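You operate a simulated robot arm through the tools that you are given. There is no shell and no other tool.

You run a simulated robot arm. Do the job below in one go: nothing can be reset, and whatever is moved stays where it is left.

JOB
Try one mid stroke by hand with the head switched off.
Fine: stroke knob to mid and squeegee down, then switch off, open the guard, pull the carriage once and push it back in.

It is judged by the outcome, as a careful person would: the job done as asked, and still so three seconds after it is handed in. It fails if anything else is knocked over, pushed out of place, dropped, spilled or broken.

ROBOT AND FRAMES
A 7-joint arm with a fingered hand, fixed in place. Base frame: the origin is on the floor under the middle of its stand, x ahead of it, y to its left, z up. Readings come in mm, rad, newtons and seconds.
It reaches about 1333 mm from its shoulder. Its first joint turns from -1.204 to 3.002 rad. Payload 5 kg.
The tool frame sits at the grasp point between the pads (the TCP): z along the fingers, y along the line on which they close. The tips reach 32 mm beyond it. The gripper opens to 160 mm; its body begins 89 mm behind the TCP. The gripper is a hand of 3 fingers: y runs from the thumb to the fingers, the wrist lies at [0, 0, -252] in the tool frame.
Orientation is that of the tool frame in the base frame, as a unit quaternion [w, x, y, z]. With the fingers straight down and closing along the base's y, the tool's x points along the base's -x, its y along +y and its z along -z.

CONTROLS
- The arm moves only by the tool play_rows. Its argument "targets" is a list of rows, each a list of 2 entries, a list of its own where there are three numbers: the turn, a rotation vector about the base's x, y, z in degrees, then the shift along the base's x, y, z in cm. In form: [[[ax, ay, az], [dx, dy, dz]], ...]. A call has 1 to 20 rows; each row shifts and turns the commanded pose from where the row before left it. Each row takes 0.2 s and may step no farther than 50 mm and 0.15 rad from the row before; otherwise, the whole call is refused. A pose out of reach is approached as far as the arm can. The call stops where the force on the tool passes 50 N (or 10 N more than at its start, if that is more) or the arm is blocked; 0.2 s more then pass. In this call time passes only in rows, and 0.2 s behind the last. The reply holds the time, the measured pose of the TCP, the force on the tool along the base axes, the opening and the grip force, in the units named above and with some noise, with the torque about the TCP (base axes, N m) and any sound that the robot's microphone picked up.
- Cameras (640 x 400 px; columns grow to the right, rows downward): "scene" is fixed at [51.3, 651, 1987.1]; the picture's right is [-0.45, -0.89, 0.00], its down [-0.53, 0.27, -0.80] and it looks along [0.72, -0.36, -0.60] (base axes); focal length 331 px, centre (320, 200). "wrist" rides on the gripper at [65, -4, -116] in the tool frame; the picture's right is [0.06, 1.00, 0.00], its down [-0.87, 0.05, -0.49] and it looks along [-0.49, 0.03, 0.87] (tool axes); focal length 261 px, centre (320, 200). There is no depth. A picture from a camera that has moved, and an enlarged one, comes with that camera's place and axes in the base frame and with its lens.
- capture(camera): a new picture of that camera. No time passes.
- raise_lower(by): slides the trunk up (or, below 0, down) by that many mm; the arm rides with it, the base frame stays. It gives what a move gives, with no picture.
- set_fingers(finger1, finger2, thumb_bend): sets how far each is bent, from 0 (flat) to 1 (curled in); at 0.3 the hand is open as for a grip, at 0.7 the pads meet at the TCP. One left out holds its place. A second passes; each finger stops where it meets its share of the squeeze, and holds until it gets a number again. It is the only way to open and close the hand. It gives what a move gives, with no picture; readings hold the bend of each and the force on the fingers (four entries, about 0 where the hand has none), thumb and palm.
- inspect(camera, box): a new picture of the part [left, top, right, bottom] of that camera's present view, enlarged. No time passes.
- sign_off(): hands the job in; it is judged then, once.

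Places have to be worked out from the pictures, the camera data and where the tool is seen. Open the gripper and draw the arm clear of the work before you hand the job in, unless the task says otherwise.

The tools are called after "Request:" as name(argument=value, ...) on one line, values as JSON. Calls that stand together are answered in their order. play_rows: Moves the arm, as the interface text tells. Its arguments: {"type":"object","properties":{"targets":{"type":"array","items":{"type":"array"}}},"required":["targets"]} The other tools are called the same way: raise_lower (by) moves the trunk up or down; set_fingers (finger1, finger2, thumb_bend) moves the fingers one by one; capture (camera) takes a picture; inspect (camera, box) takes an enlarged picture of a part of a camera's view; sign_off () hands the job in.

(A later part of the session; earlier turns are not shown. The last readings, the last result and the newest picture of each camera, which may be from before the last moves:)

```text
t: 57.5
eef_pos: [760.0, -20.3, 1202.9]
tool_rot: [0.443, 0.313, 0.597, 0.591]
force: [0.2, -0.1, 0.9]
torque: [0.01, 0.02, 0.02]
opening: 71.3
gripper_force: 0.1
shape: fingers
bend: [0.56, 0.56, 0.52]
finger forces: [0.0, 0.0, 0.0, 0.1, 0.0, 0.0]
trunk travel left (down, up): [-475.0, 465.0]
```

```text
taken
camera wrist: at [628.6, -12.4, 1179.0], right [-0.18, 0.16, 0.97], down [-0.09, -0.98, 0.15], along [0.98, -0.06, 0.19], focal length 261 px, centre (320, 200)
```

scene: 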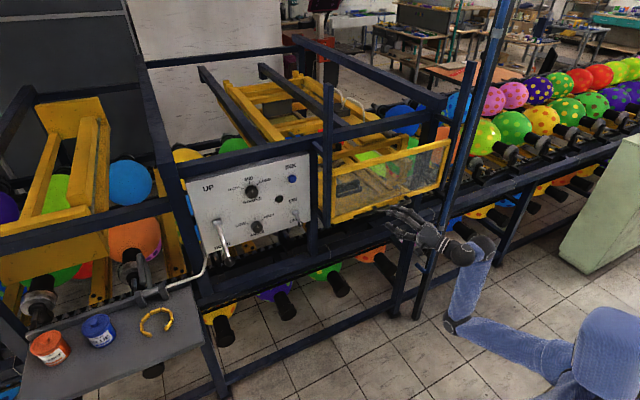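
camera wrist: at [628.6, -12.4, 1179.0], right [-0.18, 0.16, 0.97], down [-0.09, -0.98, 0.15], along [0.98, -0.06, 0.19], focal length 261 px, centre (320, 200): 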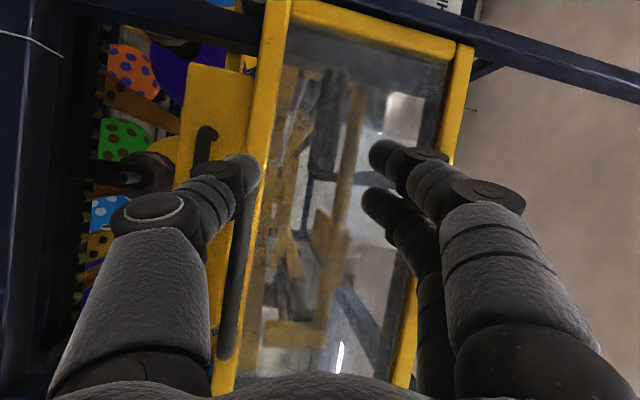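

The guard handle bar is clearly at x≈870, y from −24 to −178, z≈1157. I square the hand (pointing straight ahead, closing vertically), move to y≈−100 and drop to the bar's height, staying at x≈765.

Request:
play_rows(targets=[[[1.97, 1.8, -6.25], [0, -2, -1.1]], [[1.97, 1.8, -6.25], [0, -2, -1.1]], [[1.97, 1.8, -6.25], [0, -2, -1.1]], [[1.97, 1.8, -6.25], [0, -2, -1.1]]])

Request:
capture(camera="wrist")

Request:
inspect(camera="scene", box=[310, 120, 510, 300])

```text
t: 58.5
eef_pos: [760.3, -70.4, 1197.0]
tool_rot: [0.498, 0.403, 0.54, 0.546]
force: [-0.6, 0.2, 2.0]
torque: [-0.01, 0.13, 0.09]
opening: 71.2
gripper_force: 0.1
shape: fingers
bend: [0.56, 0.56, 0.52]
finger forces: [0.0, 0.0, 0.0, 0.1, 0.0, 0.0]
out of reach, approached as far as the arm can: row 2, 3, 4
trunk travel left (down, up): [-475.0, 465.0]
```

```text
taken
camera wrist: at [635.5, -29.6, 1176.5], right [-0.12, 0.14, 0.98], down [-0.33, -0.94, 0.09], along [0.94, -0.31, 0.16], focal length 261 px, centre (320, 200)
```

wrist: 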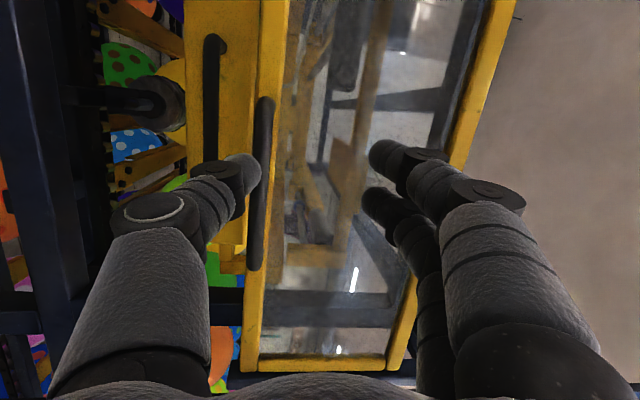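

```text
2.22 times, centred on (410, 210) of scene
camera zoom: at [51.3, 651.0, 1987.1], right [-0.45, -0.89, 0.0], down [-0.53, 0.27, -0.8], along [0.72, -0.36, -0.6], focal length 735 px, centre (120, 178)
```

zoom: 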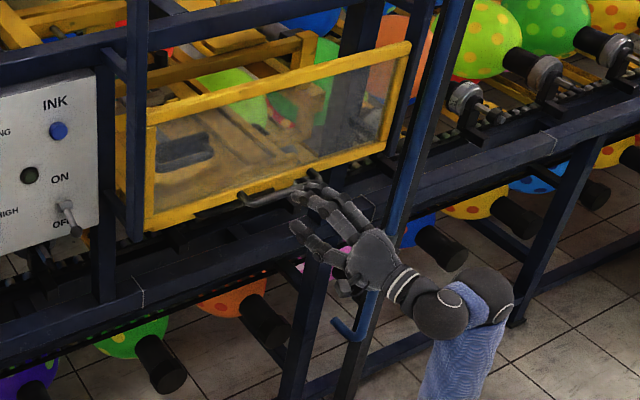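

I now see a second dark bar on a yellow plate below/behind the guard. I zoom in to understand which is the guard handle and which the carriage handle.

Request:
inspect(camera="wrist", box=[150, 0, 450, 200])

Request:
inspect(camera="wrist", box=[150, 190, 450, 390])

Request:
inspect(camera="scene", box=[310, 150, 410, 240])

Request:
inspect(camera="scene", box=[190, 40, 460, 190])

```text
2.00 times, centred on (300, 100) of wrist
camera zoom: at [635.5, -29.6, 1176.5], right [-0.12, 0.14, 0.98], down [-0.33, -0.94, 0.09], along [0.94, -0.31, 0.16], focal length 521 px, centre (360, 400)
```

zoom: 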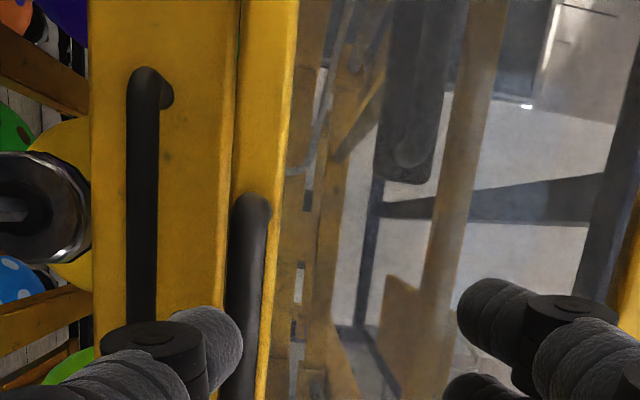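

```text
2.00 times, centred on (300, 290) of wrist
camera zoom: at [635.5, -29.6, 1176.5], right [-0.12, 0.14, 0.98], down [-0.33, -0.94, 0.09], along [0.94, -0.31, 0.16], focal length 521 px, centre (360, 20)
```

zoom: 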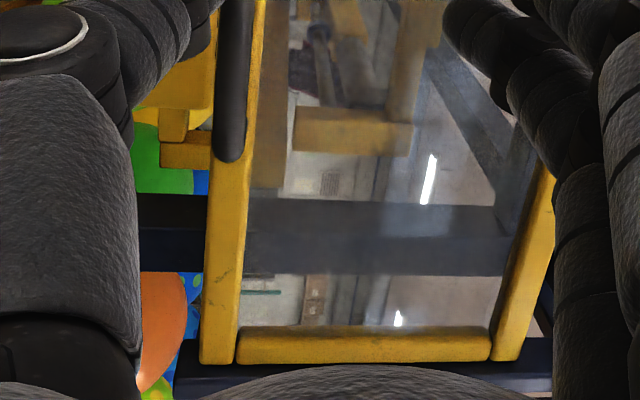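

```text
4.44 times, centred on (360, 195) of scene
camera zoom: at [51.3, 651.0, 1987.1], right [-0.45, -0.89, 0.0], down [-0.53, 0.27, -0.8], along [0.72, -0.36, -0.6], focal length 1470 px, centre (142, 222)
```

zoom: 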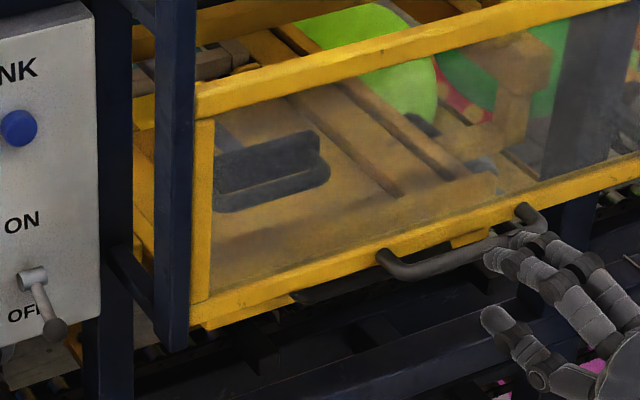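

```text
2.37 times, centred on (325, 115) of scene
camera zoom: at [51.3, 651.0, 1987.1], right [-0.45, -0.89, 0.0], down [-0.53, 0.27, -0.8], along [0.72, -0.36, -0.6], focal length 784 px, centre (308, 402)
```

zoom: 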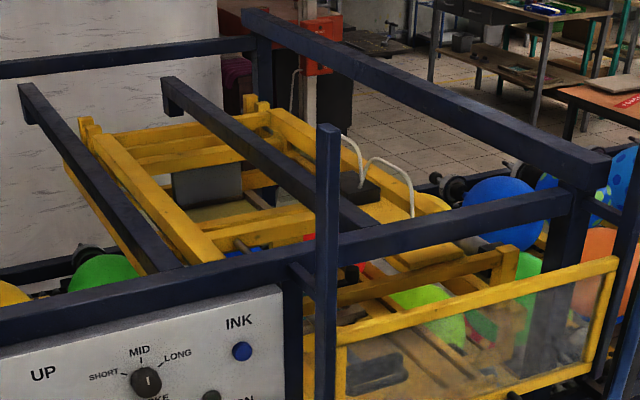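

The picture is ambiguous: one dark handle is seen through the glass at about (960, 0..126, 1260), and another on a yellow plate below the guard at about (966, 28, 1088). I raise the hand to get a better look through the guard before touching anything.

Request:
play_rows(targets=[[[0, 0, 0], [0, 2, 3]], [[0, 0, 0], [0, 2, 3]], [[0, 2, 0], [0, 2, 3]], [[0, 3, 0], [0, 2, 3]], [[0, 3, 0], [0, 1, 2]]])

Request:
capture(camera="wrist")

```text
t: 59.7
eef_pos: [760.0, 16.3, 1317.0]
tool_rot: [0.444, 0.47, 0.573, 0.504]
force: [0.0, 0.3, 0.4]
torque: [0.02, -0.03, -0.01]
opening: 70.9
gripper_force: 0.1
shape: fingers
bend: [0.56, 0.56, 0.52]
finger forces: [0.0, 0.0, 0.0, 0.1, 0.0, 0.0]
trunk travel left (down, up): [-475.0, 465.0]
```

```text
taken
camera wrist: at [635.2, 61.6, 1323.1], right [0.08, 0.11, 0.99], down [-0.33, -0.93, 0.13], along [0.94, -0.34, -0.04], focal length 261 px, centre (320, 200)
```

wrist: 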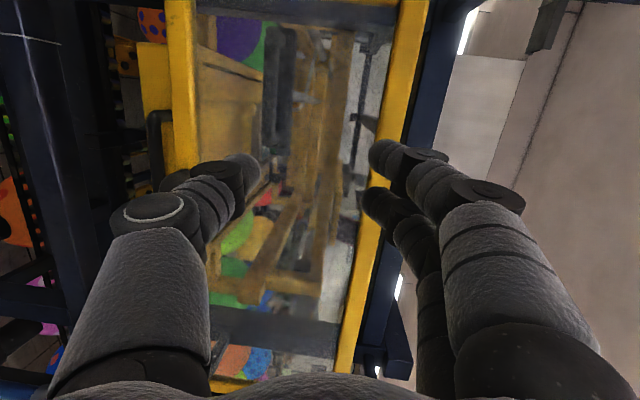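

Request:
inspect(camera="wrist", box=[120, 0, 420, 190])

```text
2.11 times, centred on (270, 95) of wrist
camera zoom: at [635.2, 61.6, 1323.1], right [0.08, 0.11, 0.99], down [-0.33, -0.93, 0.13], along [0.94, -0.34, -0.04], focal length 549 px, centre (425, 421)
```

zoom: 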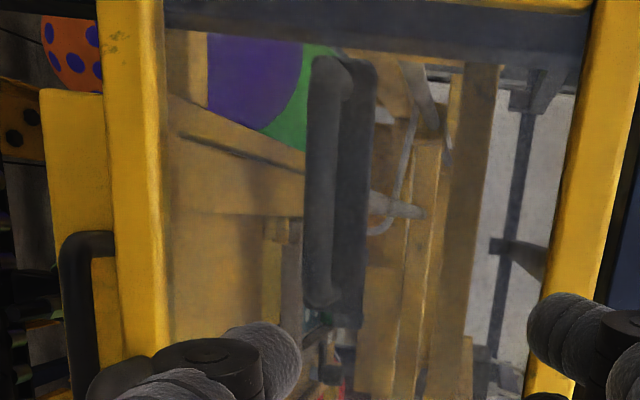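

The handle behind the glass (952, 12..127, z≈1233) dropped about 40 mm when I lowered the squeegee, so it belongs to the squeegee carriage; the lower bar on the plate under the guard is a different thing. For a more natural arm posture at the guard handle I raise the trunk 150 mm, then lower the hand with the arm.

Request:
raise_lower(by=150)

Request:
play_rows(targets=[[[0, 0, 0], [0, -1.5, -3]], [[0, 0, 0], [0, -1.5, -3]], [[0, 0, 0], [0, -1.5, -3]], [[0, 0, 0], [0, -1.5, -3]], [[0, 0, 0], [0, -1.5, -3]], [[0, 0, 0], [0, -1.5, -3]]])

Request:
capture(camera="scene")

```text
t: 61.5
eef_pos: [761.2, 15.4, 1466.5]
tool_rot: [0.444, 0.47, 0.573, 0.504]
force: [1.3, -0.3, 0.3]
torque: [0.01, -0.01, 0.01]
opening: 71.0
gripper_force: 0.0
shape: fingers
bend: [0.56, 0.56, 0.52]
finger forces: [0.1, 0.0, 0.0, 0.1, 0.0, 0.0]
trunk travel left (down, up): [-625.0, 315.0]
```

```text
t: 62.9
eef_pos: [760.9, -76.7, 1288.6]
tool_rot: [0.444, 0.47, 0.573, 0.504]
force: [-0.5, -0.5, 0.8]
torque: [-0.03, 0.0, 0.0]
opening: 71.0
gripper_force: 0.2
shape: fingers
bend: [0.56, 0.56, 0.52]
finger forces: [0.0, 0.0, 0.1, 0.0, 0.1, 0.0]
trunk travel left (down, up): [-625.0, 315.0]
```

```text
taken
```

scene: 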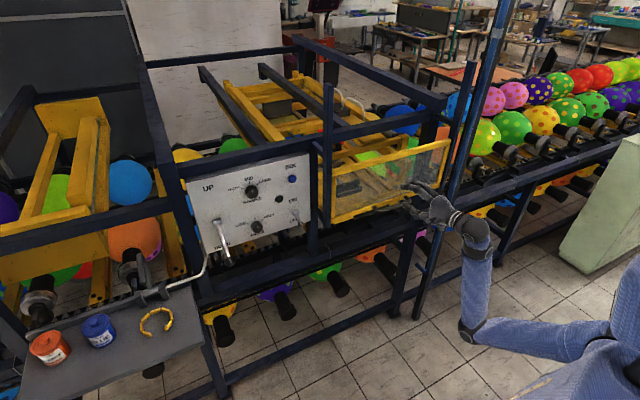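

Smooth now. I continue down to the bar's height while squaring the hand.

Request:
play_rows(targets=[[[0, 0, 0], [0, -0.6, -3]], [[0.8, -1.8, -3.1], [0, -0.6, -3]], [[0.8, -1.8, -3.1], [0, -0.6, -3]], [[0.9, -1.8, -3.1], [0, -0.5, -3]]])

Request:
capture(camera="wrist")

Request:
inspect(camera="scene", box=[330, 150, 450, 250])

```text
t: 64.1
eef_pos: [740.8, -63.7, 1079.3]
tool_rot: [0.465, 0.504, 0.559, 0.466]
force: [-0.5, 1.3, -0.3]
torque: [-0.02, -0.05, -0.16]
opening: 71.1
gripper_force: 0.1
shape: fingers
bend: [0.56, 0.56, 0.52]
finger forces: [0.0, 0.0, 0.1, 0.0, 0.0, 0.1]
trunk travel left (down, up): [-625.0, 315.0]
stopped in row 4: the arm was blocked; the commanded pose is now the measured one
```

```text
taken
camera wrist: at [621.7, -4.1, 1088.3], right [0.13, 0.12, 0.98], down [-0.43, -0.89, 0.16], along [0.89, -0.44, -0.06], focal length 261 px, centre (320, 200)
```

wrist: 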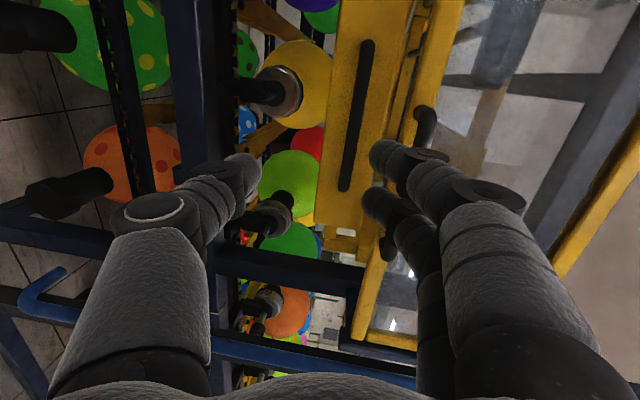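

```text
4.00 times, centred on (390, 200) of scene
camera zoom: at [51.3, 651.0, 1987.1], right [-0.45, -0.89, 0.0], down [-0.53, 0.27, -0.8], along [0.72, -0.36, -0.6], focal length 1323 px, centre (40, 200)
```

zoom: 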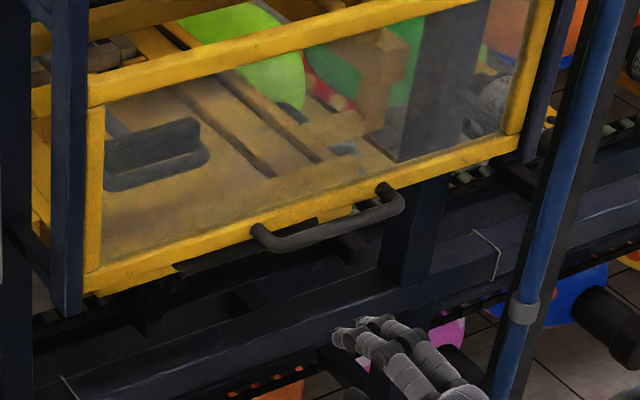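

The arm overshot low (z≈1079) but is free and 120 mm in front of the guard. I bring it up to the bar's height, squaring the hand gently.

Request:
play_rows(targets=[[[0, -1, -1], [0.5, -1.2, 2.5]], [[0, -1, -1], [0.5, -1.2, 2.5]], [[0, -1, -1], [0, -1.2, 2.5]]])

Request:
capture(camera="wrist")

```text
t: 64.9
eef_pos: [750.8, -101.6, 1155.9]
tool_rot: [0.494, 0.505, 0.532, 0.466]
force: [-0.2, 0.9, 0.0]
torque: [0.0, 0.02, 0.01]
opening: 71.2
gripper_force: 0.0
shape: fingers
bend: [0.56, 0.56, 0.52]
finger forces: [0.1, 0.1, 0.1, 0.1, 0.1, 0.0]
trunk travel left (down, up): [-625.0, 315.0]
```

```text
taken
camera wrist: at [634.4, -36.4, 1158.8], right [0.08, 0.12, 0.99], down [-0.48, -0.86, 0.14], along [0.87, -0.49, -0.01], focal length 261 px, centre (320, 200)
```

wrist: 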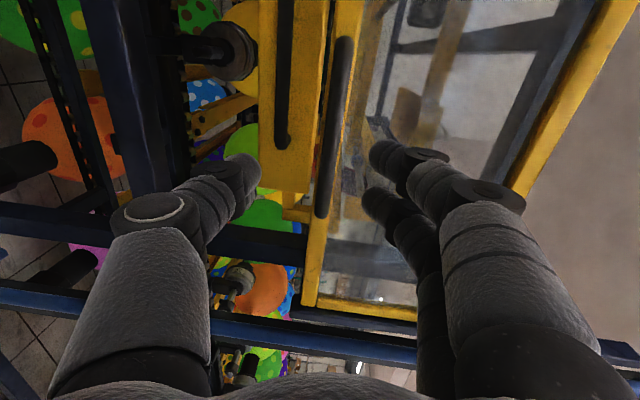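

The hand is level with the guard bar (z≈1160, centre y≈−95). I trim the last few degrees and advance so the bar comes between thumb and fingers.

Request:
play_rows(targets=[[[1.5, -2.2, 0], [1, 0.3, 0.2]], [[1.6, -2.2, 0], [2, 0.2, 0.2]], [[0, 0, 0], [2.5, 0, 0]], [[0, 0, 0], [2.5, 0, 0]]])

Request:
capture(camera="wrist")

Request:
inspect(camera="scene", box=[330, 150, 450, 250])

```text
t: 65.9
eef_pos: [831.3, -93.3, 1158.6]
tool_rot: [0.5, 0.5, 0.501, 0.499]
force: [-0.8, 0.0, -0.2]
torque: [-0.01, -0.05, -0.03]
opening: 71.3
gripper_force: 0.0
shape: fingers
bend: [0.56, 0.56, 0.52]
finger forces: [0.0, 0.0, 0.0, 0.0, 0.1, 0.1]
trunk travel left (down, up): [-625.0, 315.0]
```

```text
taken
camera wrist: at [715.7, -28.6, 1155.4], right [0.0, 0.06, 1.0], down [-0.49, -0.87, 0.06], along [0.87, -0.49, 0.03], focal length 261 px, centre (320, 200)
```

wrist: 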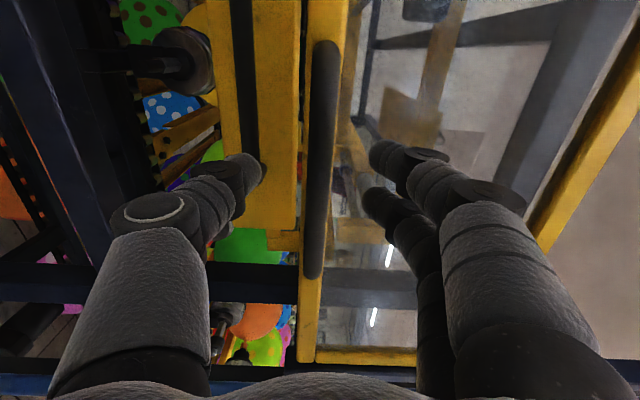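

```text
4.00 times, centred on (390, 200) of scene
camera zoom: at [51.3, 651.0, 1987.1], right [-0.45, -0.89, 0.0], down [-0.53, 0.27, -0.8], along [0.72, -0.36, -0.6], focal length 1323 px, centre (40, 200)
```

zoom: 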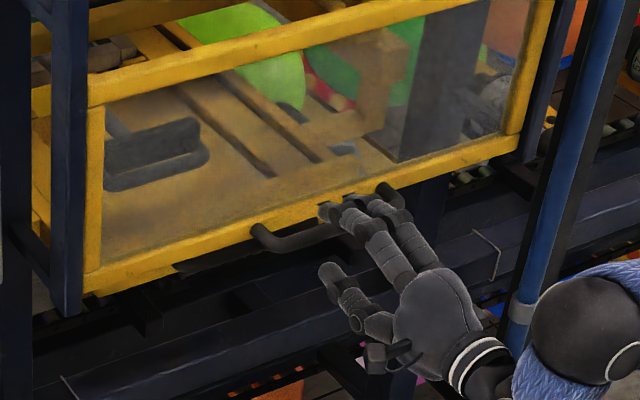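

The bar sits exactly between the thumb and the fingers (z≈1160). I advance the last 33 mm and close the grip on it.

Request:
play_rows(targets=[[[0, 0, 0], [1.6, 0, 0.1]], [[0, 0, 0], [1.7, 0, 0]]])

Request:
set_fingers(finger1=0.75, finger2=0.75, thumb_bend=0.75)

Request:
capture(camera="wrist")

Request:
inspect(camera="scene", box=[330, 150, 450, 250])

```text
t: 66.5
eef_pos: [863.9, -95.1, 1159.6]
tool_rot: [0.5, 0.501, 0.501, 0.499]
force: [0.2, -0.6, -0.5]
torque: [0.01, -0.04, -0.02]
opening: 70.8
gripper_force: 0.0
shape: fingers
bend: [0.56, 0.56, 0.52]
finger forces: [0.1, 0.0, 0.1, 0.1, 0.0, 0.1]
trunk travel left (down, up): [-625.0, 315.0]
```

```text
t: 67.5
eef_pos: [866.6, -94.8, 1159.1]
tool_rot: [0.5, 0.501, 0.501, 0.498]
force: [17.5, -6.0, 1.7]
torque: [-0.01, -0.04, -0.07]
opening: 12.2
gripper_force: 14.0
shape: fingers
bend: [0.73, 0.73, 0.7]
finger forces: [7.8, 7.9, 0.0, 0.1, 11.8, 0.0]
trunk travel left (down, up): [-625.0, 315.0]
```

```text
taken
camera wrist: at [750.8, -30.2, 1155.8], right [0.0, 0.06, 1.0], down [-0.49, -0.87, 0.06], along [0.87, -0.49, 0.03], focal length 261 px, centre (320, 200)
```

wrist: 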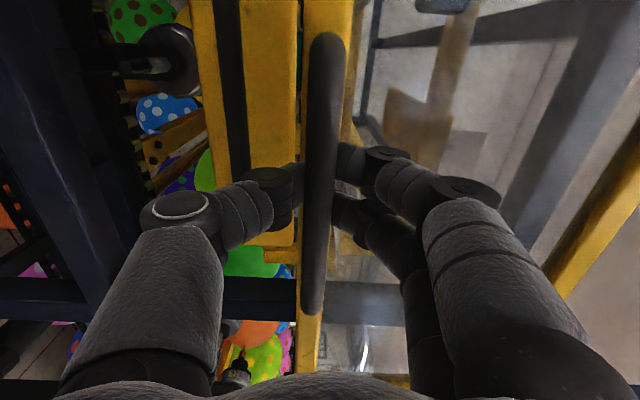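

```text
4.00 times, centred on (390, 200) of scene
camera zoom: at [51.3, 651.0, 1987.1], right [-0.45, -0.89, 0.0], down [-0.53, 0.27, -0.8], along [0.72, -0.36, -0.6], focal length 1323 px, centre (40, 200)
```

zoom: 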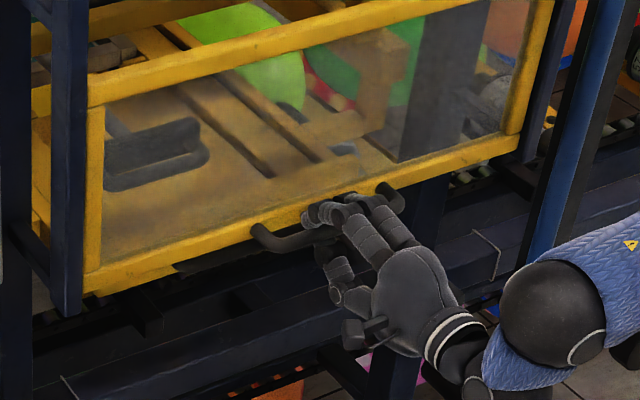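

The bar is held in a hook grip (fingertips closed behind it, 14 N squeeze). I ease 3 mm forward to relieve the pull and begin lifting the guard slowly.

Request:
play_rows(targets=[[[0, 0, 0], [0.3, 0, 0.5]], [[0, 0, 0], [0, 0, 1]], [[0, 0, 0], [0, 0, 1]]])

Request:
capture(camera="scene")

```text
t: 68.3
eef_pos: [868.2, -93.8, 1184.3]
tool_rot: [0.499, 0.5, 0.5, 0.5]
force: [3.9, -7.2, -3.8]
torque: [-0.04, 0.04, -0.07]
opening: 10.9
gripper_force: 10.1
shape: fingers
bend: [0.73, 0.73, 0.71]
finger forces: [4.5, 4.4, 0.1, 0.0, 10.8, 0.0]
trunk travel left (down, up): [-625.0, 315.0]
```

```text
taken
```

scene: 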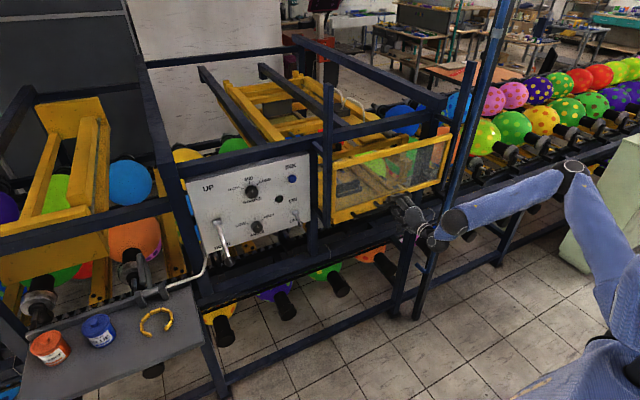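

The guard is rising with little force. I keep lifting in 2 cm steps.

Request:
play_rows(targets=[[[0, 0, 0], [0, 0, 2]], [[0, 0, 0], [0, 0, 2]], [[0, 0, 0], [0, 0, 2]], [[0, 0, 0], [0, 0, 2]], [[0, 0, 0], [0, 0, 2]]])

Request:
capture(camera="scene")

Request:
capture(camera="wrist")

```text
t: 69.5
eef_pos: [869.7, -93.5, 1284.4]
tool_rot: [0.499, 0.501, 0.5, 0.499]
force: [8.2, -5.7, -4.1]
torque: [-0.03, 0.03, -0.06]
opening: 8.7
gripper_force: 9.4
shape: fingers
bend: [0.74, 0.74, 0.71]
finger forces: [4.2, 4.1, 0.0, 0.0, 10.9, 0.0]
trunk travel left (down, up): [-625.0, 315.0]
```

```text
taken
```

scene: 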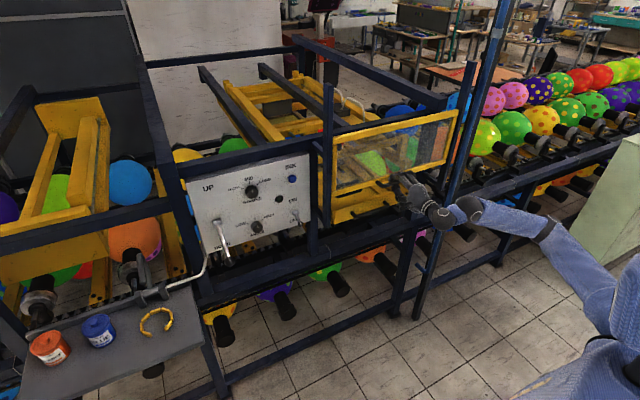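

```text
taken
camera wrist: at [755.0, -28.0, 1282.0], right [0.0, 0.06, 1.0], down [-0.49, -0.87, 0.06], along [0.87, -0.49, 0.03], focal length 261 px, centre (320, 200)
```

wrist: 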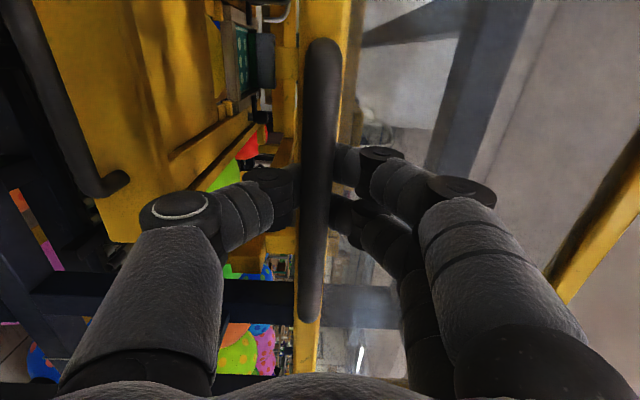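

The guard is lifting smoothly (bar at z≈1285). I keep going toward its upper stop.

Request:
play_rows(targets=[[[0, 0, 0], [0, 0, 2]], [[0, 0, 0], [0, 0, 2]], [[0, 0, 0], [0, 0, 2]], [[0, 0, 0], [0, 0, 2]], [[0, 0, 0], [0, 0, 2]], [[0, 0, 0], [0, 0, 2]]])

Request:
capture(camera="scene")

Request:
capture(camera="wrist")

```text
t: 70.9
eef_pos: [869.4, -93.4, 1403.5]
tool_rot: [0.5, 0.501, 0.501, 0.498]
force: [20.1, -0.9, -4.8]
torque: [0.01, -0.03, -0.02]
opening: 9.1
gripper_force: 12.2
shape: fingers
bend: [0.73, 0.73, 0.71]
finger forces: [6.0, 6.0, 0.0, 0.0, 12.0, 0.0]
trunk travel left (down, up): [-625.0, 315.0]
```

```text
taken
```

scene: 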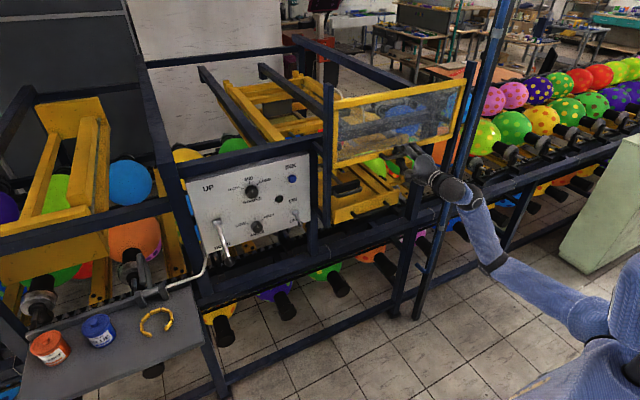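

```text
taken
camera wrist: at [753.9, -28.3, 1401.2], right [0.0, 0.06, 1.0], down [-0.49, -0.87, 0.06], along [0.87, -0.49, 0.03], focal length 261 px, centre (320, 200)
```

wrist: 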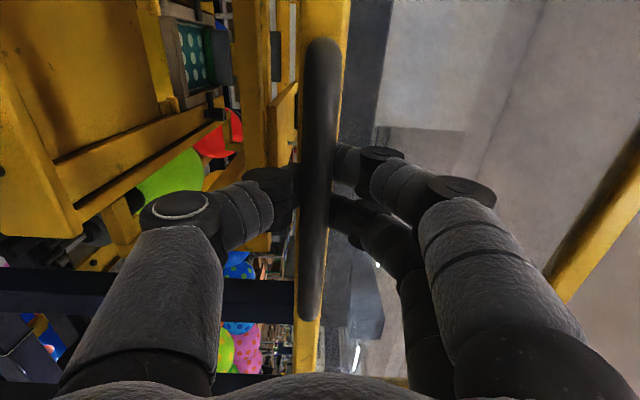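

Guard raised ~244 mm, posts end ~75 mm higher. I continue gently in 1.5 cm steps to find the top stop, easing the forward tension slightly.

Request:
play_rows(targets=[[[0, 0, 0], [0.3, 0, 1.5]], [[0, 0, 0], [0, 0, 1.5]], [[0, 0, 0], [0, 0, 1.5]], [[0, 0, 0], [0, 0, 1.5]], [[0, 0, 0], [0, 0, 1]]])

Request:
capture(camera="scene")

```text
t: 72.1
eef_pos: [874.5, -93.1, 1472.2]
tool_rot: [0.499, 0.501, 0.502, 0.498]
force: [-12.5, 0.4, -32.4]
torque: [0.05, 0.31, 0.01]
opening: 11.7
gripper_force: 22.7
shape: fingers
bend: [0.75, 0.75, 0.69]
finger forces: [0.0, 0.1, 0.0, 0.1, 45.0, 0.0]
trunk travel left (down, up): [-625.0, 315.0]
```

```text
taken
```

scene: 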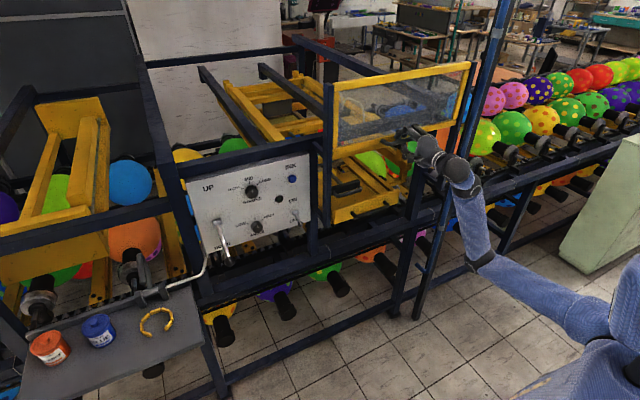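

The guard is at its top stop (32 N downward reaction). I ease off the push, open only the upper fingers so the thumb still supports the bar, then see whether the guard stays up by itself.

Request:
play_rows(targets=[[[0, 0, 0], [0, 0, -0.6]]])

Request:
set_fingers(finger1=0.6, finger2=0.6)

Request:
play_rows(targets=[[[0, 0, 0], [0, 0, -0.8]]])

Request:
capture(camera="wrist")

Request:
inspect(camera="scene", box=[300, 50, 500, 200])

```text
t: 72.5
eef_pos: [874.4, -93.1, 1468.9]
tool_rot: [0.499, 0.501, 0.501, 0.499]
force: [1.6, 0.1, -18.6]
torque: [0.0, 0.08, -0.01]
opening: 9.4
gripper_force: 10.9
shape: fingers
bend: [0.75, 0.75, 0.69]
finger forces: [0.3, 0.2, 0.1, 0.1, 21.1, 0.0]
trunk travel left (down, up): [-625.0, 315.0]
```

```text
t: 73.5
eef_pos: [872.9, -93.6, 1469.0]
tool_rot: [0.499, 0.501, 0.501, 0.499]
force: [-10.9, -0.3, -23.5]
torque: [-0.02, -0.33, 0.04]
opening: 25.7
gripper_force: 20.8
shape: fingers
bend: [0.67, 0.67, 0.68]
finger forces: [10.6, 10.6, 0.0, 0.0, 20.3, 0.0]
trunk travel left (down, up): [-625.0, 315.0]
```

```text
t: 73.9
eef_pos: [870.1, -94.1, 1463.3]
tool_rot: [0.5, 0.499, 0.501, 0.5]
force: [-5.8, 0.7, -7.6]
torque: [-0.07, -0.68, 0.05]
opening: 25.7
gripper_force: 19.1
shape: fingers
bend: [0.65, 0.65, 0.68]
finger forces: [11.3, 11.7, 0.0, 0.0, 14.8, 0.0]
trunk travel left (down, up): [-625.0, 315.0]
```

```text
taken
camera wrist: at [755.1, -28.5, 1460.5], right [0.0, 0.06, 1.0], down [-0.49, -0.87, 0.05], along [0.87, -0.49, 0.03], focal length 261 px, centre (320, 200)
```

wrist: 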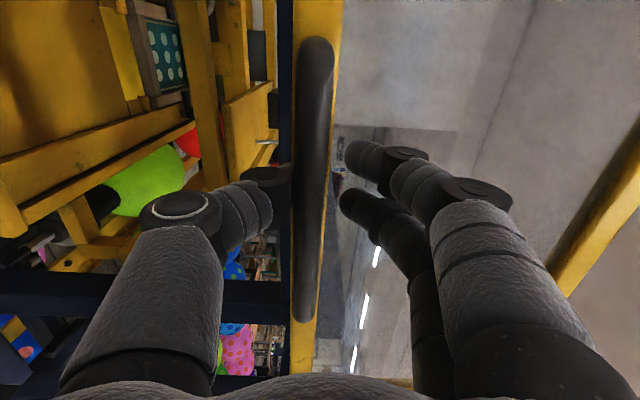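

```text
2.67 times, centred on (400, 125) of scene
camera zoom: at [51.3, 651.0, 1987.1], right [-0.45, -0.89, 0.0], down [-0.53, 0.27, -0.8], along [0.72, -0.36, -0.6], focal length 882 px, centre (107, 400)
```

zoom: 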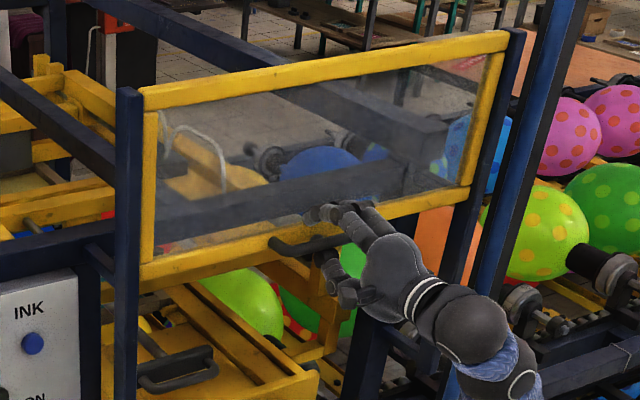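

The guard is at the top of its posts; the upper fingertips touch the glass lightly as they open. I back off a few mm and lower slightly to see whether the guard stays on its own.

Request:
play_rows(targets=[[[0, 0, 0], [-0.6, 0, 0]], [[0, 0, 0], [-0.4, 0, -0.5]]])

Request:
inspect(camera="wrist", box=[220, 20, 420, 340])

```text
t: 74.5
eef_pos: [863.8, -94.1, 1454.8]
tool_rot: [0.499, 0.501, 0.501, 0.499]
force: [10.6, -0.1, -5.1]
torque: [-0.01, 0.02, 0.03]
opening: 29.1
gripper_force: 4.2
shape: fingers
bend: [0.6, 0.6, 0.7]
finger forces: [0.1, 0.0, 0.0, 0.0, 9.2, 0.0]
trunk travel left (down, up): [-625.0, 315.0]
```

```text
1.25 times, centred on (320, 180) of wrist
camera zoom: at [748.6, -28.8, 1453.0], right [0.0, 0.06, 1.0], down [-0.49, -0.87, 0.06], along [0.87, -0.49, 0.03], focal length 326 px, centre (320, 225)
```

zoom: 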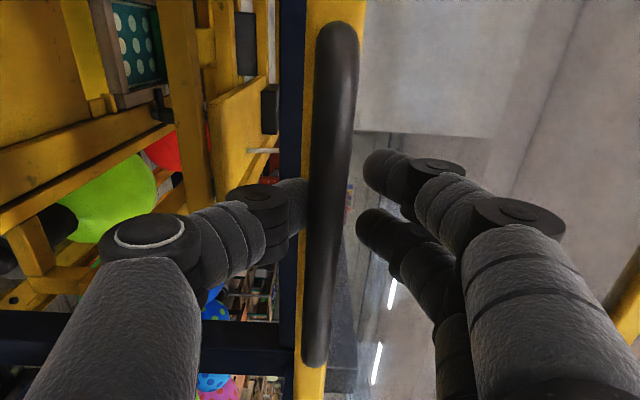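

The bar appears to stay at the same height while the hand drops. I lower the thumb a further 1.5 cm, easing forward a touch to unhook it, and compare.

Request:
play_rows(targets=[[[0, 0, 0], [0.4, 0, -0.5]], [[0, 0, 0], [0, 0, -1]]])

Request:
inspect(camera="wrist", box=[220, 20, 420, 340])

Request:
inspect(camera="scene", box=[300, 50, 500, 200])

```text
t: 75.1
eef_pos: [866.2, -94.2, 1443.5]
tool_rot: [0.501, 0.5, 0.5, 0.499]
force: [0.5, -0.4, -1.0]
torque: [-0.02, -0.01, -0.01]
opening: 21.9
gripper_force: 0.5
shape: fingers
bend: [0.6, 0.6, 0.75]
finger forces: [0.0, 0.1, 0.0, 0.0, 0.5, 0.0]
trunk travel left (down, up): [-625.0, 315.0]
```

```text
1.25 times, centred on (320, 180) of wrist
camera zoom: at [749.9, -29.4, 1439.4], right [0.0, 0.06, 1.0], down [-0.49, -0.87, 0.06], along [0.87, -0.49, 0.03], focal length 326 px, centre (320, 225)
```

zoom: 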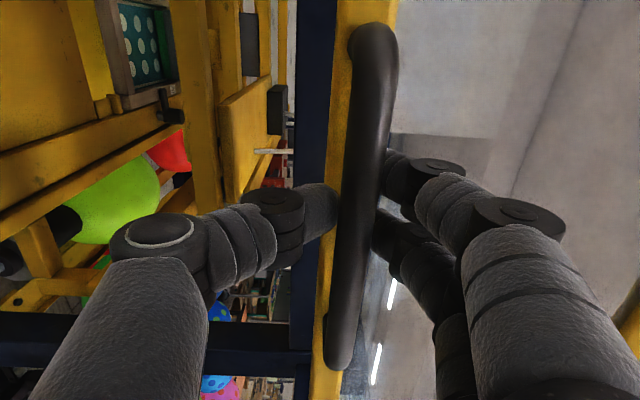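

```text
2.67 times, centred on (400, 125) of scene
camera zoom: at [51.3, 651.0, 1987.1], right [-0.45, -0.89, 0.0], down [-0.53, 0.27, -0.8], along [0.72, -0.36, -0.6], focal length 882 px, centre (107, 400)
```

zoom: 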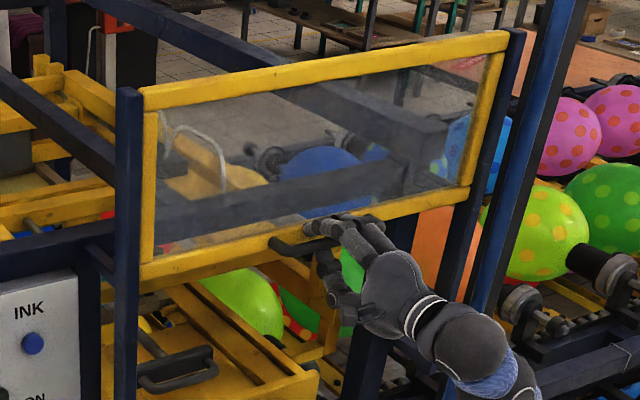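

The guard stays up on its own with zero force on my hand. I open the hand fully around the bar and withdraw backward.

Request:
set_fingers(finger1=0.55, finger2=0.55, thumb_bend=0.5)

Request:
play_rows(targets=[[[0, 0, 0], [-2, 0, 0.6]], [[0, 0, 0], [-2, 0, 0]], [[0, 0, 0], [-2, 0, 0]], [[0, 0, 0], [-2, 0, 0]], [[0, 0, 0], [-2, 0, 0]]])

Request:
capture(camera="scene")

Request:
capture(camera="wrist")

```text
t: 76.1
eef_pos: [865.7, -94.3, 1441.2]
tool_rot: [0.5, 0.501, 0.5, 0.5]
force: [0.4, 1.5, -1.0]
torque: [0.01, -0.01, -0.03]
opening: 76.9
gripper_force: 0.1
shape: fingers
bend: [0.55, 0.55, 0.5]
finger forces: [0.0, 0.0, 0.0, 0.1, 0.0, 0.0]
trunk travel left (down, up): [-625.0, 315.0]
```

```text
t: 77.3
eef_pos: [764.1, -93.5, 1448.0]
tool_rot: [0.5, 0.501, 0.499, 0.5]
force: [0.2, -0.5, 0.6]
torque: [0.0, -0.03, 0.02]
opening: 76.4
gripper_force: 0.1
shape: fingers
bend: [0.55, 0.55, 0.5]
finger forces: [0.1, 0.0, 0.0, 0.1, 0.0, 0.0]
trunk travel left (down, up): [-625.0, 315.0]
```

```text
taken
```

scene: 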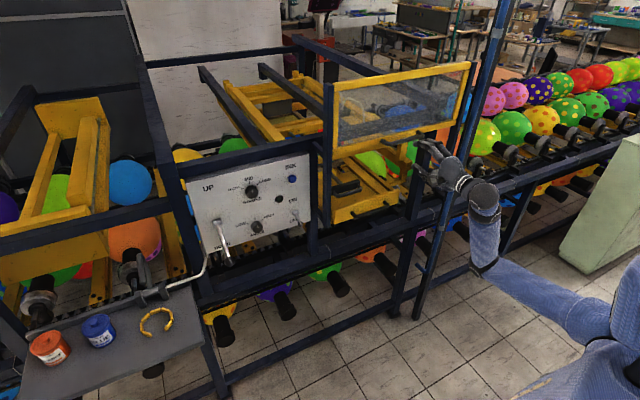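

```text
taken
camera wrist: at [648.2, -29.0, 1444.8], right [0.0, 0.06, 1.0], down [-0.49, -0.87, 0.06], along [0.87, -0.49, 0.03], focal length 261 px, centre (320, 200)
```

wrist: 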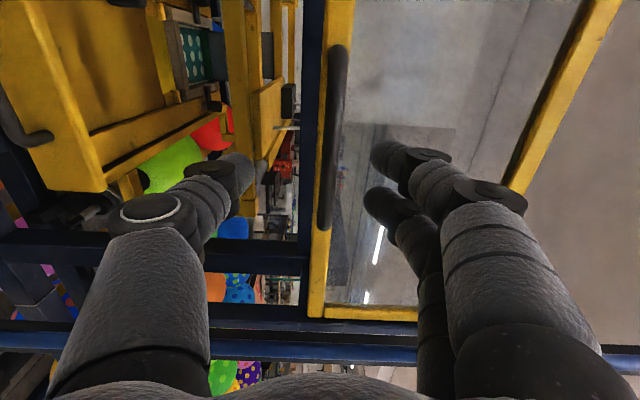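

The guard holds fully open. I zoom in on the now-exposed carriage and its handle.

Request:
inspect(camera="scene", box=[310, 130, 430, 235])

Request:
inspect(camera="scene", box=[325, 165, 385, 215])

Request:
inspect(camera="wrist", box=[0, 0, 300, 200])

```text
3.81 times, centred on (370, 182) of scene
camera zoom: at [51.3, 651.0, 1987.1], right [-0.45, -0.89, 0.0], down [-0.53, 0.27, -0.8], along [0.72, -0.36, -0.6], focal length 1260 px, centre (130, 267)
```

zoom: 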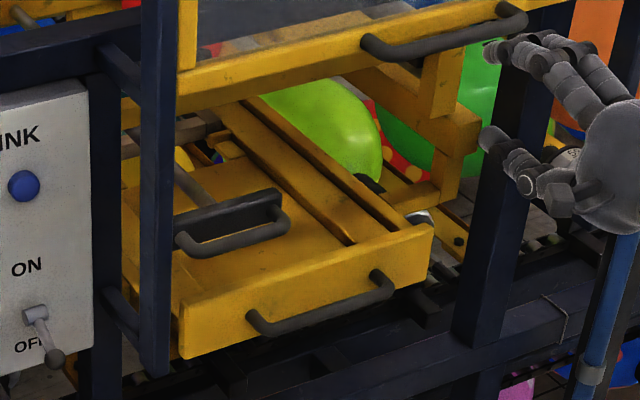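

```text
8.00 times, centred on (355, 190) of scene
camera zoom: at [51.3, 651.0, 1987.1], right [-0.45, -0.89, 0.0], down [-0.53, 0.27, -0.8], along [0.72, -0.36, -0.6], focal length 2647 px, centre (40, 280)
```

zoom: 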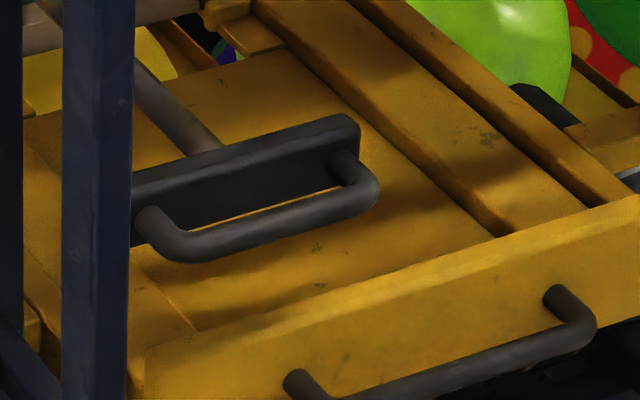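

```text
2.00 times, centred on (150, 100) of wrist
camera zoom: at [648.2, -29.0, 1444.8], right [0.0, 0.06, 1.0], down [-0.49, -0.87, 0.06], along [0.87, -0.49, 0.03], focal length 521 px, centre (660, 400)
```

zoom: 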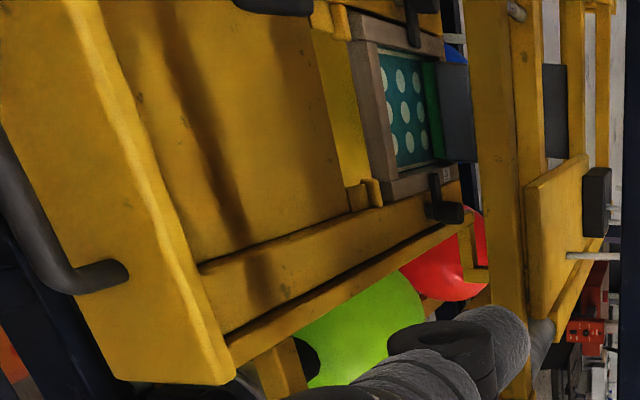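

There are two candidates: the dark handle block on a rod (it dropped with the lever) and the yellow sled with its own front handle beneath it. I compare the head now with the first picture to see what the squeegee lever actually moved.

Request:
inspect(camera="scene", box=[180, 30, 400, 180])

Request:
inspect(camera="scene", box=[220, 60, 340, 140])

Request:
inspect(camera="scene", box=[300, 120, 400, 200])

```text
2.67 times, centred on (290, 105) of scene
camera zoom: at [51.3, 651.0, 1987.1], right [-0.45, -0.89, 0.0], down [-0.53, 0.27, -0.8], along [0.72, -0.36, -0.6], focal length 882 px, centre (400, 453)
```

zoom: 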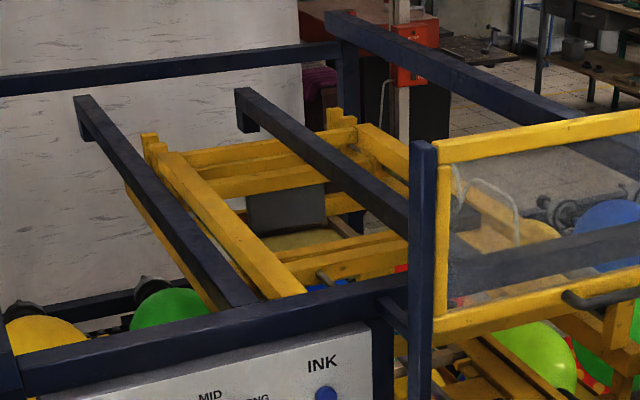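

```text
5.00 times, centred on (280, 100) of scene
camera zoom: at [51.3, 651.0, 1987.1], right [-0.45, -0.89, 0.0], down [-0.53, 0.27, -0.8], along [0.72, -0.36, -0.6], focal length 1654 px, centre (520, 700)
```

zoom: 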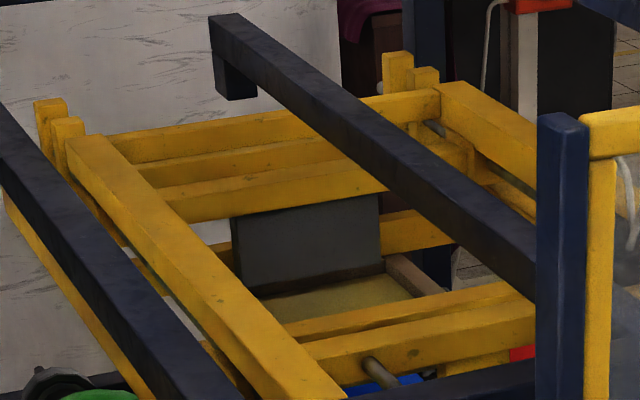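

```text
5.00 times, centred on (350, 160) of scene
camera zoom: at [51.3, 651.0, 1987.1], right [-0.45, -0.89, 0.0], down [-0.53, 0.27, -0.8], along [0.72, -0.36, -0.6], focal length 1654 px, centre (170, 400)
```

zoom: 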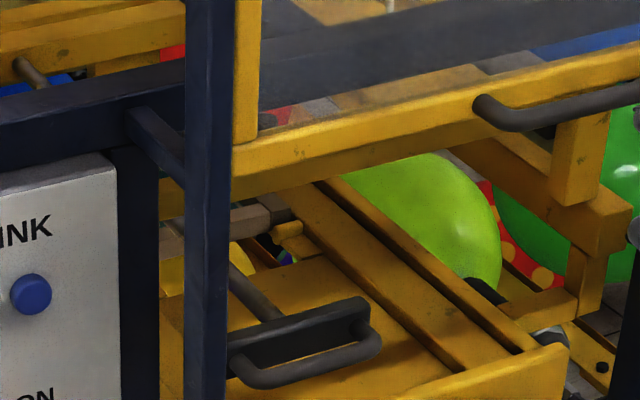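

The dark bar on the block is joined by a rod to the yellow squeegee frame on the rails (and it sits behind the guard), so that is the carriage handle; the lower bar belongs to the tray beneath. I move in front of the carriage handle, staying back at x≈760.

Request:
play_rows(targets=[[[0, 0, 0], [0, 2, -3]], [[0, 0, 0], [0, 2.5, -3]], [[0, 0, 0], [0, 2.5, -3]], [[0, 0, 0], [0, 2.5, -3]], [[0, 0, 0], [0, 2.5, -3]], [[0, 0, 0], [0, 2.3, -3]], [[0, 0, 0], [0, 2, -2.5]]])

Request:
capture(camera="wrist")

Request:
capture(camera="scene")

```text
t: 78.9
eef_pos: [764.1, 69.1, 1243.1]
tool_rot: [0.499, 0.501, 0.501, 0.5]
force: [-0.8, 0.1, 0.0]
torque: [0.0, 0.0, 0.03]
opening: 77.0
gripper_force: 0.1
shape: fingers
bend: [0.55, 0.55, 0.5]
finger forces: [0.0, 0.0, 0.0, 0.0, 0.0, 0.0]
trunk travel left (down, up): [-625.0, 315.0]
```

```text
taken
camera wrist: at [647.3, 134.0, 1239.3], right [0.0, 0.06, 1.0], down [-0.49, -0.87, 0.06], along [0.87, -0.49, 0.03], focal length 261 px, centre (320, 200)
```

wrist: 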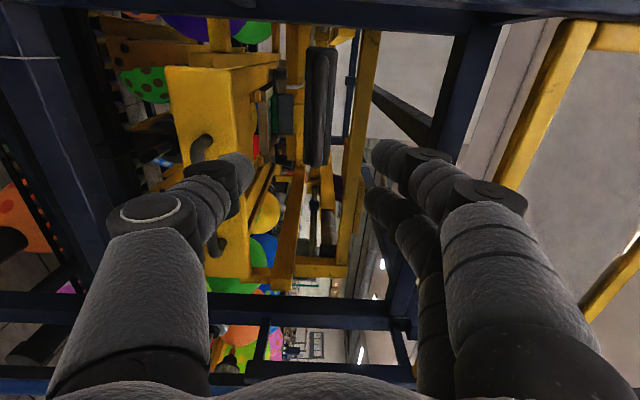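

```text
taken
```

scene: 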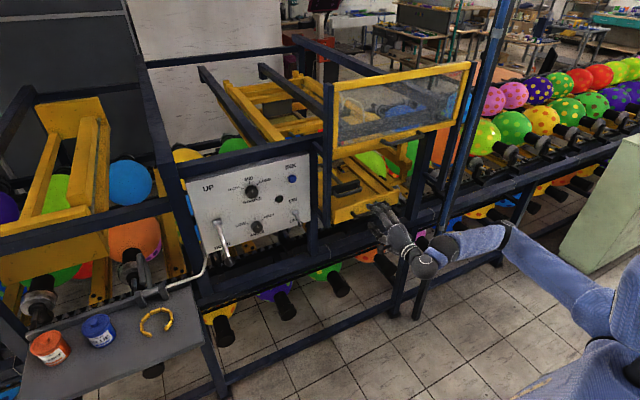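

Reached cleanly. I zoom on the carriage handle from here.

Request:
inspect(camera="wrist", box=[240, 20, 400, 190])

Request:
inspect(camera="wrist", box=[150, 30, 450, 290])

```text
2.35 times, centred on (320, 105) of wrist
camera zoom: at [647.3, 134.0, 1239.3], right [0.0, 0.06, 1.0], down [-0.49, -0.87, 0.06], along [0.87, -0.49, 0.03], focal length 613 px, centre (320, 424)
```

zoom: 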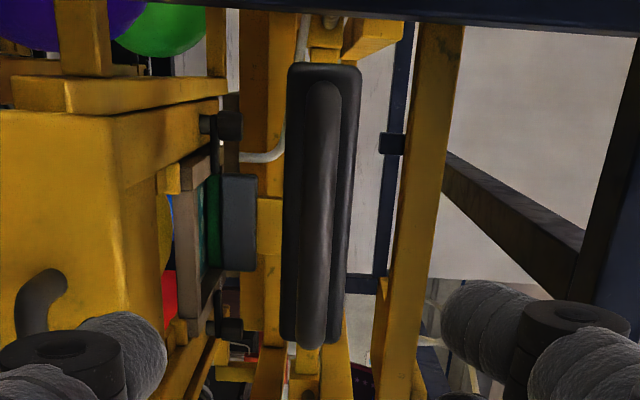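

```text
1.54 times, centred on (300, 160) of wrist
camera zoom: at [647.3, 134.0, 1239.3], right [0.0, 0.06, 1.0], down [-0.49, -0.87, 0.06], along [0.87, -0.49, 0.03], focal length 401 px, centre (351, 262)
```

zoom: 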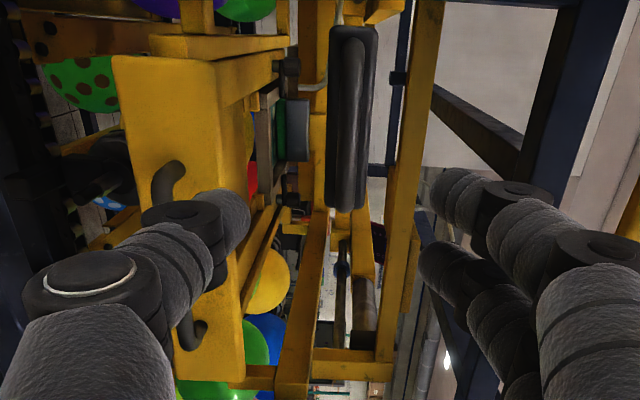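

The carriage bar is dead ahead: centre (≈954, 71, 1240), spanning y 10–131. I advance to x≈925 and look again before closing.

Request:
play_rows(targets=[[[0, 0, 0], [2.5, 0, -0.1]], [[0, 0, 0], [2.5, 0, -0.1]], [[0, 0, 0], [2.5, 0, 0]], [[0, 0, 0], [2.5, 0, 0]], [[0, 0, 0], [2.5, 0, 0]], [[0, 0, 0], [2, 0, 0]], [[0, 0, 0], [1.5, 0, 0]]])

Request:
capture(camera="wrist")

Request:
inspect(camera="scene", box=[310, 150, 430, 250])

```text
t: 80.5
eef_pos: [925.0, 68.4, 1243.3]
tool_rot: [0.499, 0.501, 0.501, 0.499]
force: [-0.4, 0.6, -0.6]
torque: [0.01, 0.0, -0.02]
opening: 76.9
gripper_force: 0.1
shape: fingers
bend: [0.55, 0.55, 0.5]
finger forces: [0.0, 0.1, 0.0, 0.1, 0.1, 0.0]
trunk travel left (down, up): [-625.0, 315.0]
```

```text
taken
camera wrist: at [808.9, 133.9, 1239.9], right [0.0, 0.06, 1.0], down [-0.49, -0.87, 0.06], along [0.87, -0.49, 0.03], focal length 261 px, centre (320, 200)
```

wrist: 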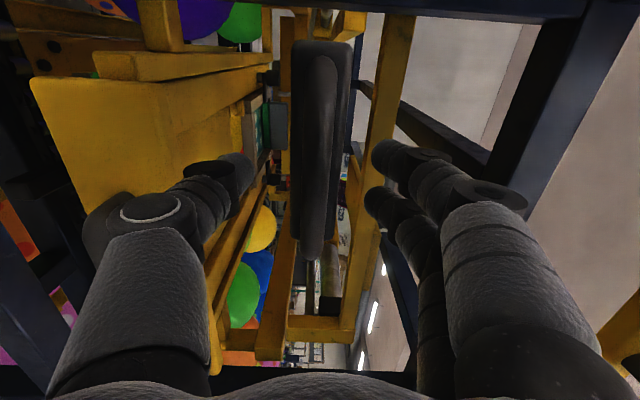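

```text
4.00 times, centred on (370, 200) of scene
camera zoom: at [51.3, 651.0, 1987.1], right [-0.45, -0.89, 0.0], down [-0.53, 0.27, -0.8], along [0.72, -0.36, -0.6], focal length 1323 px, centre (120, 200)
```

zoom: 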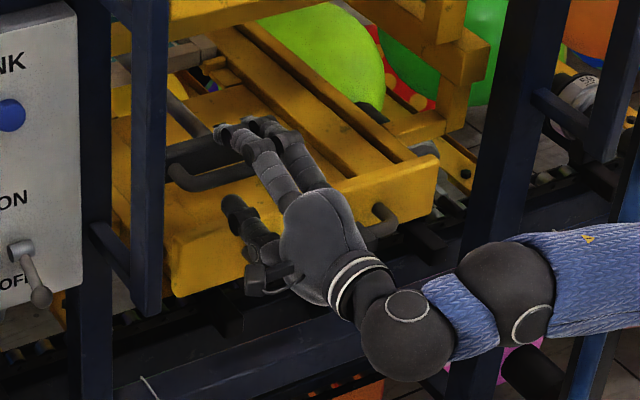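

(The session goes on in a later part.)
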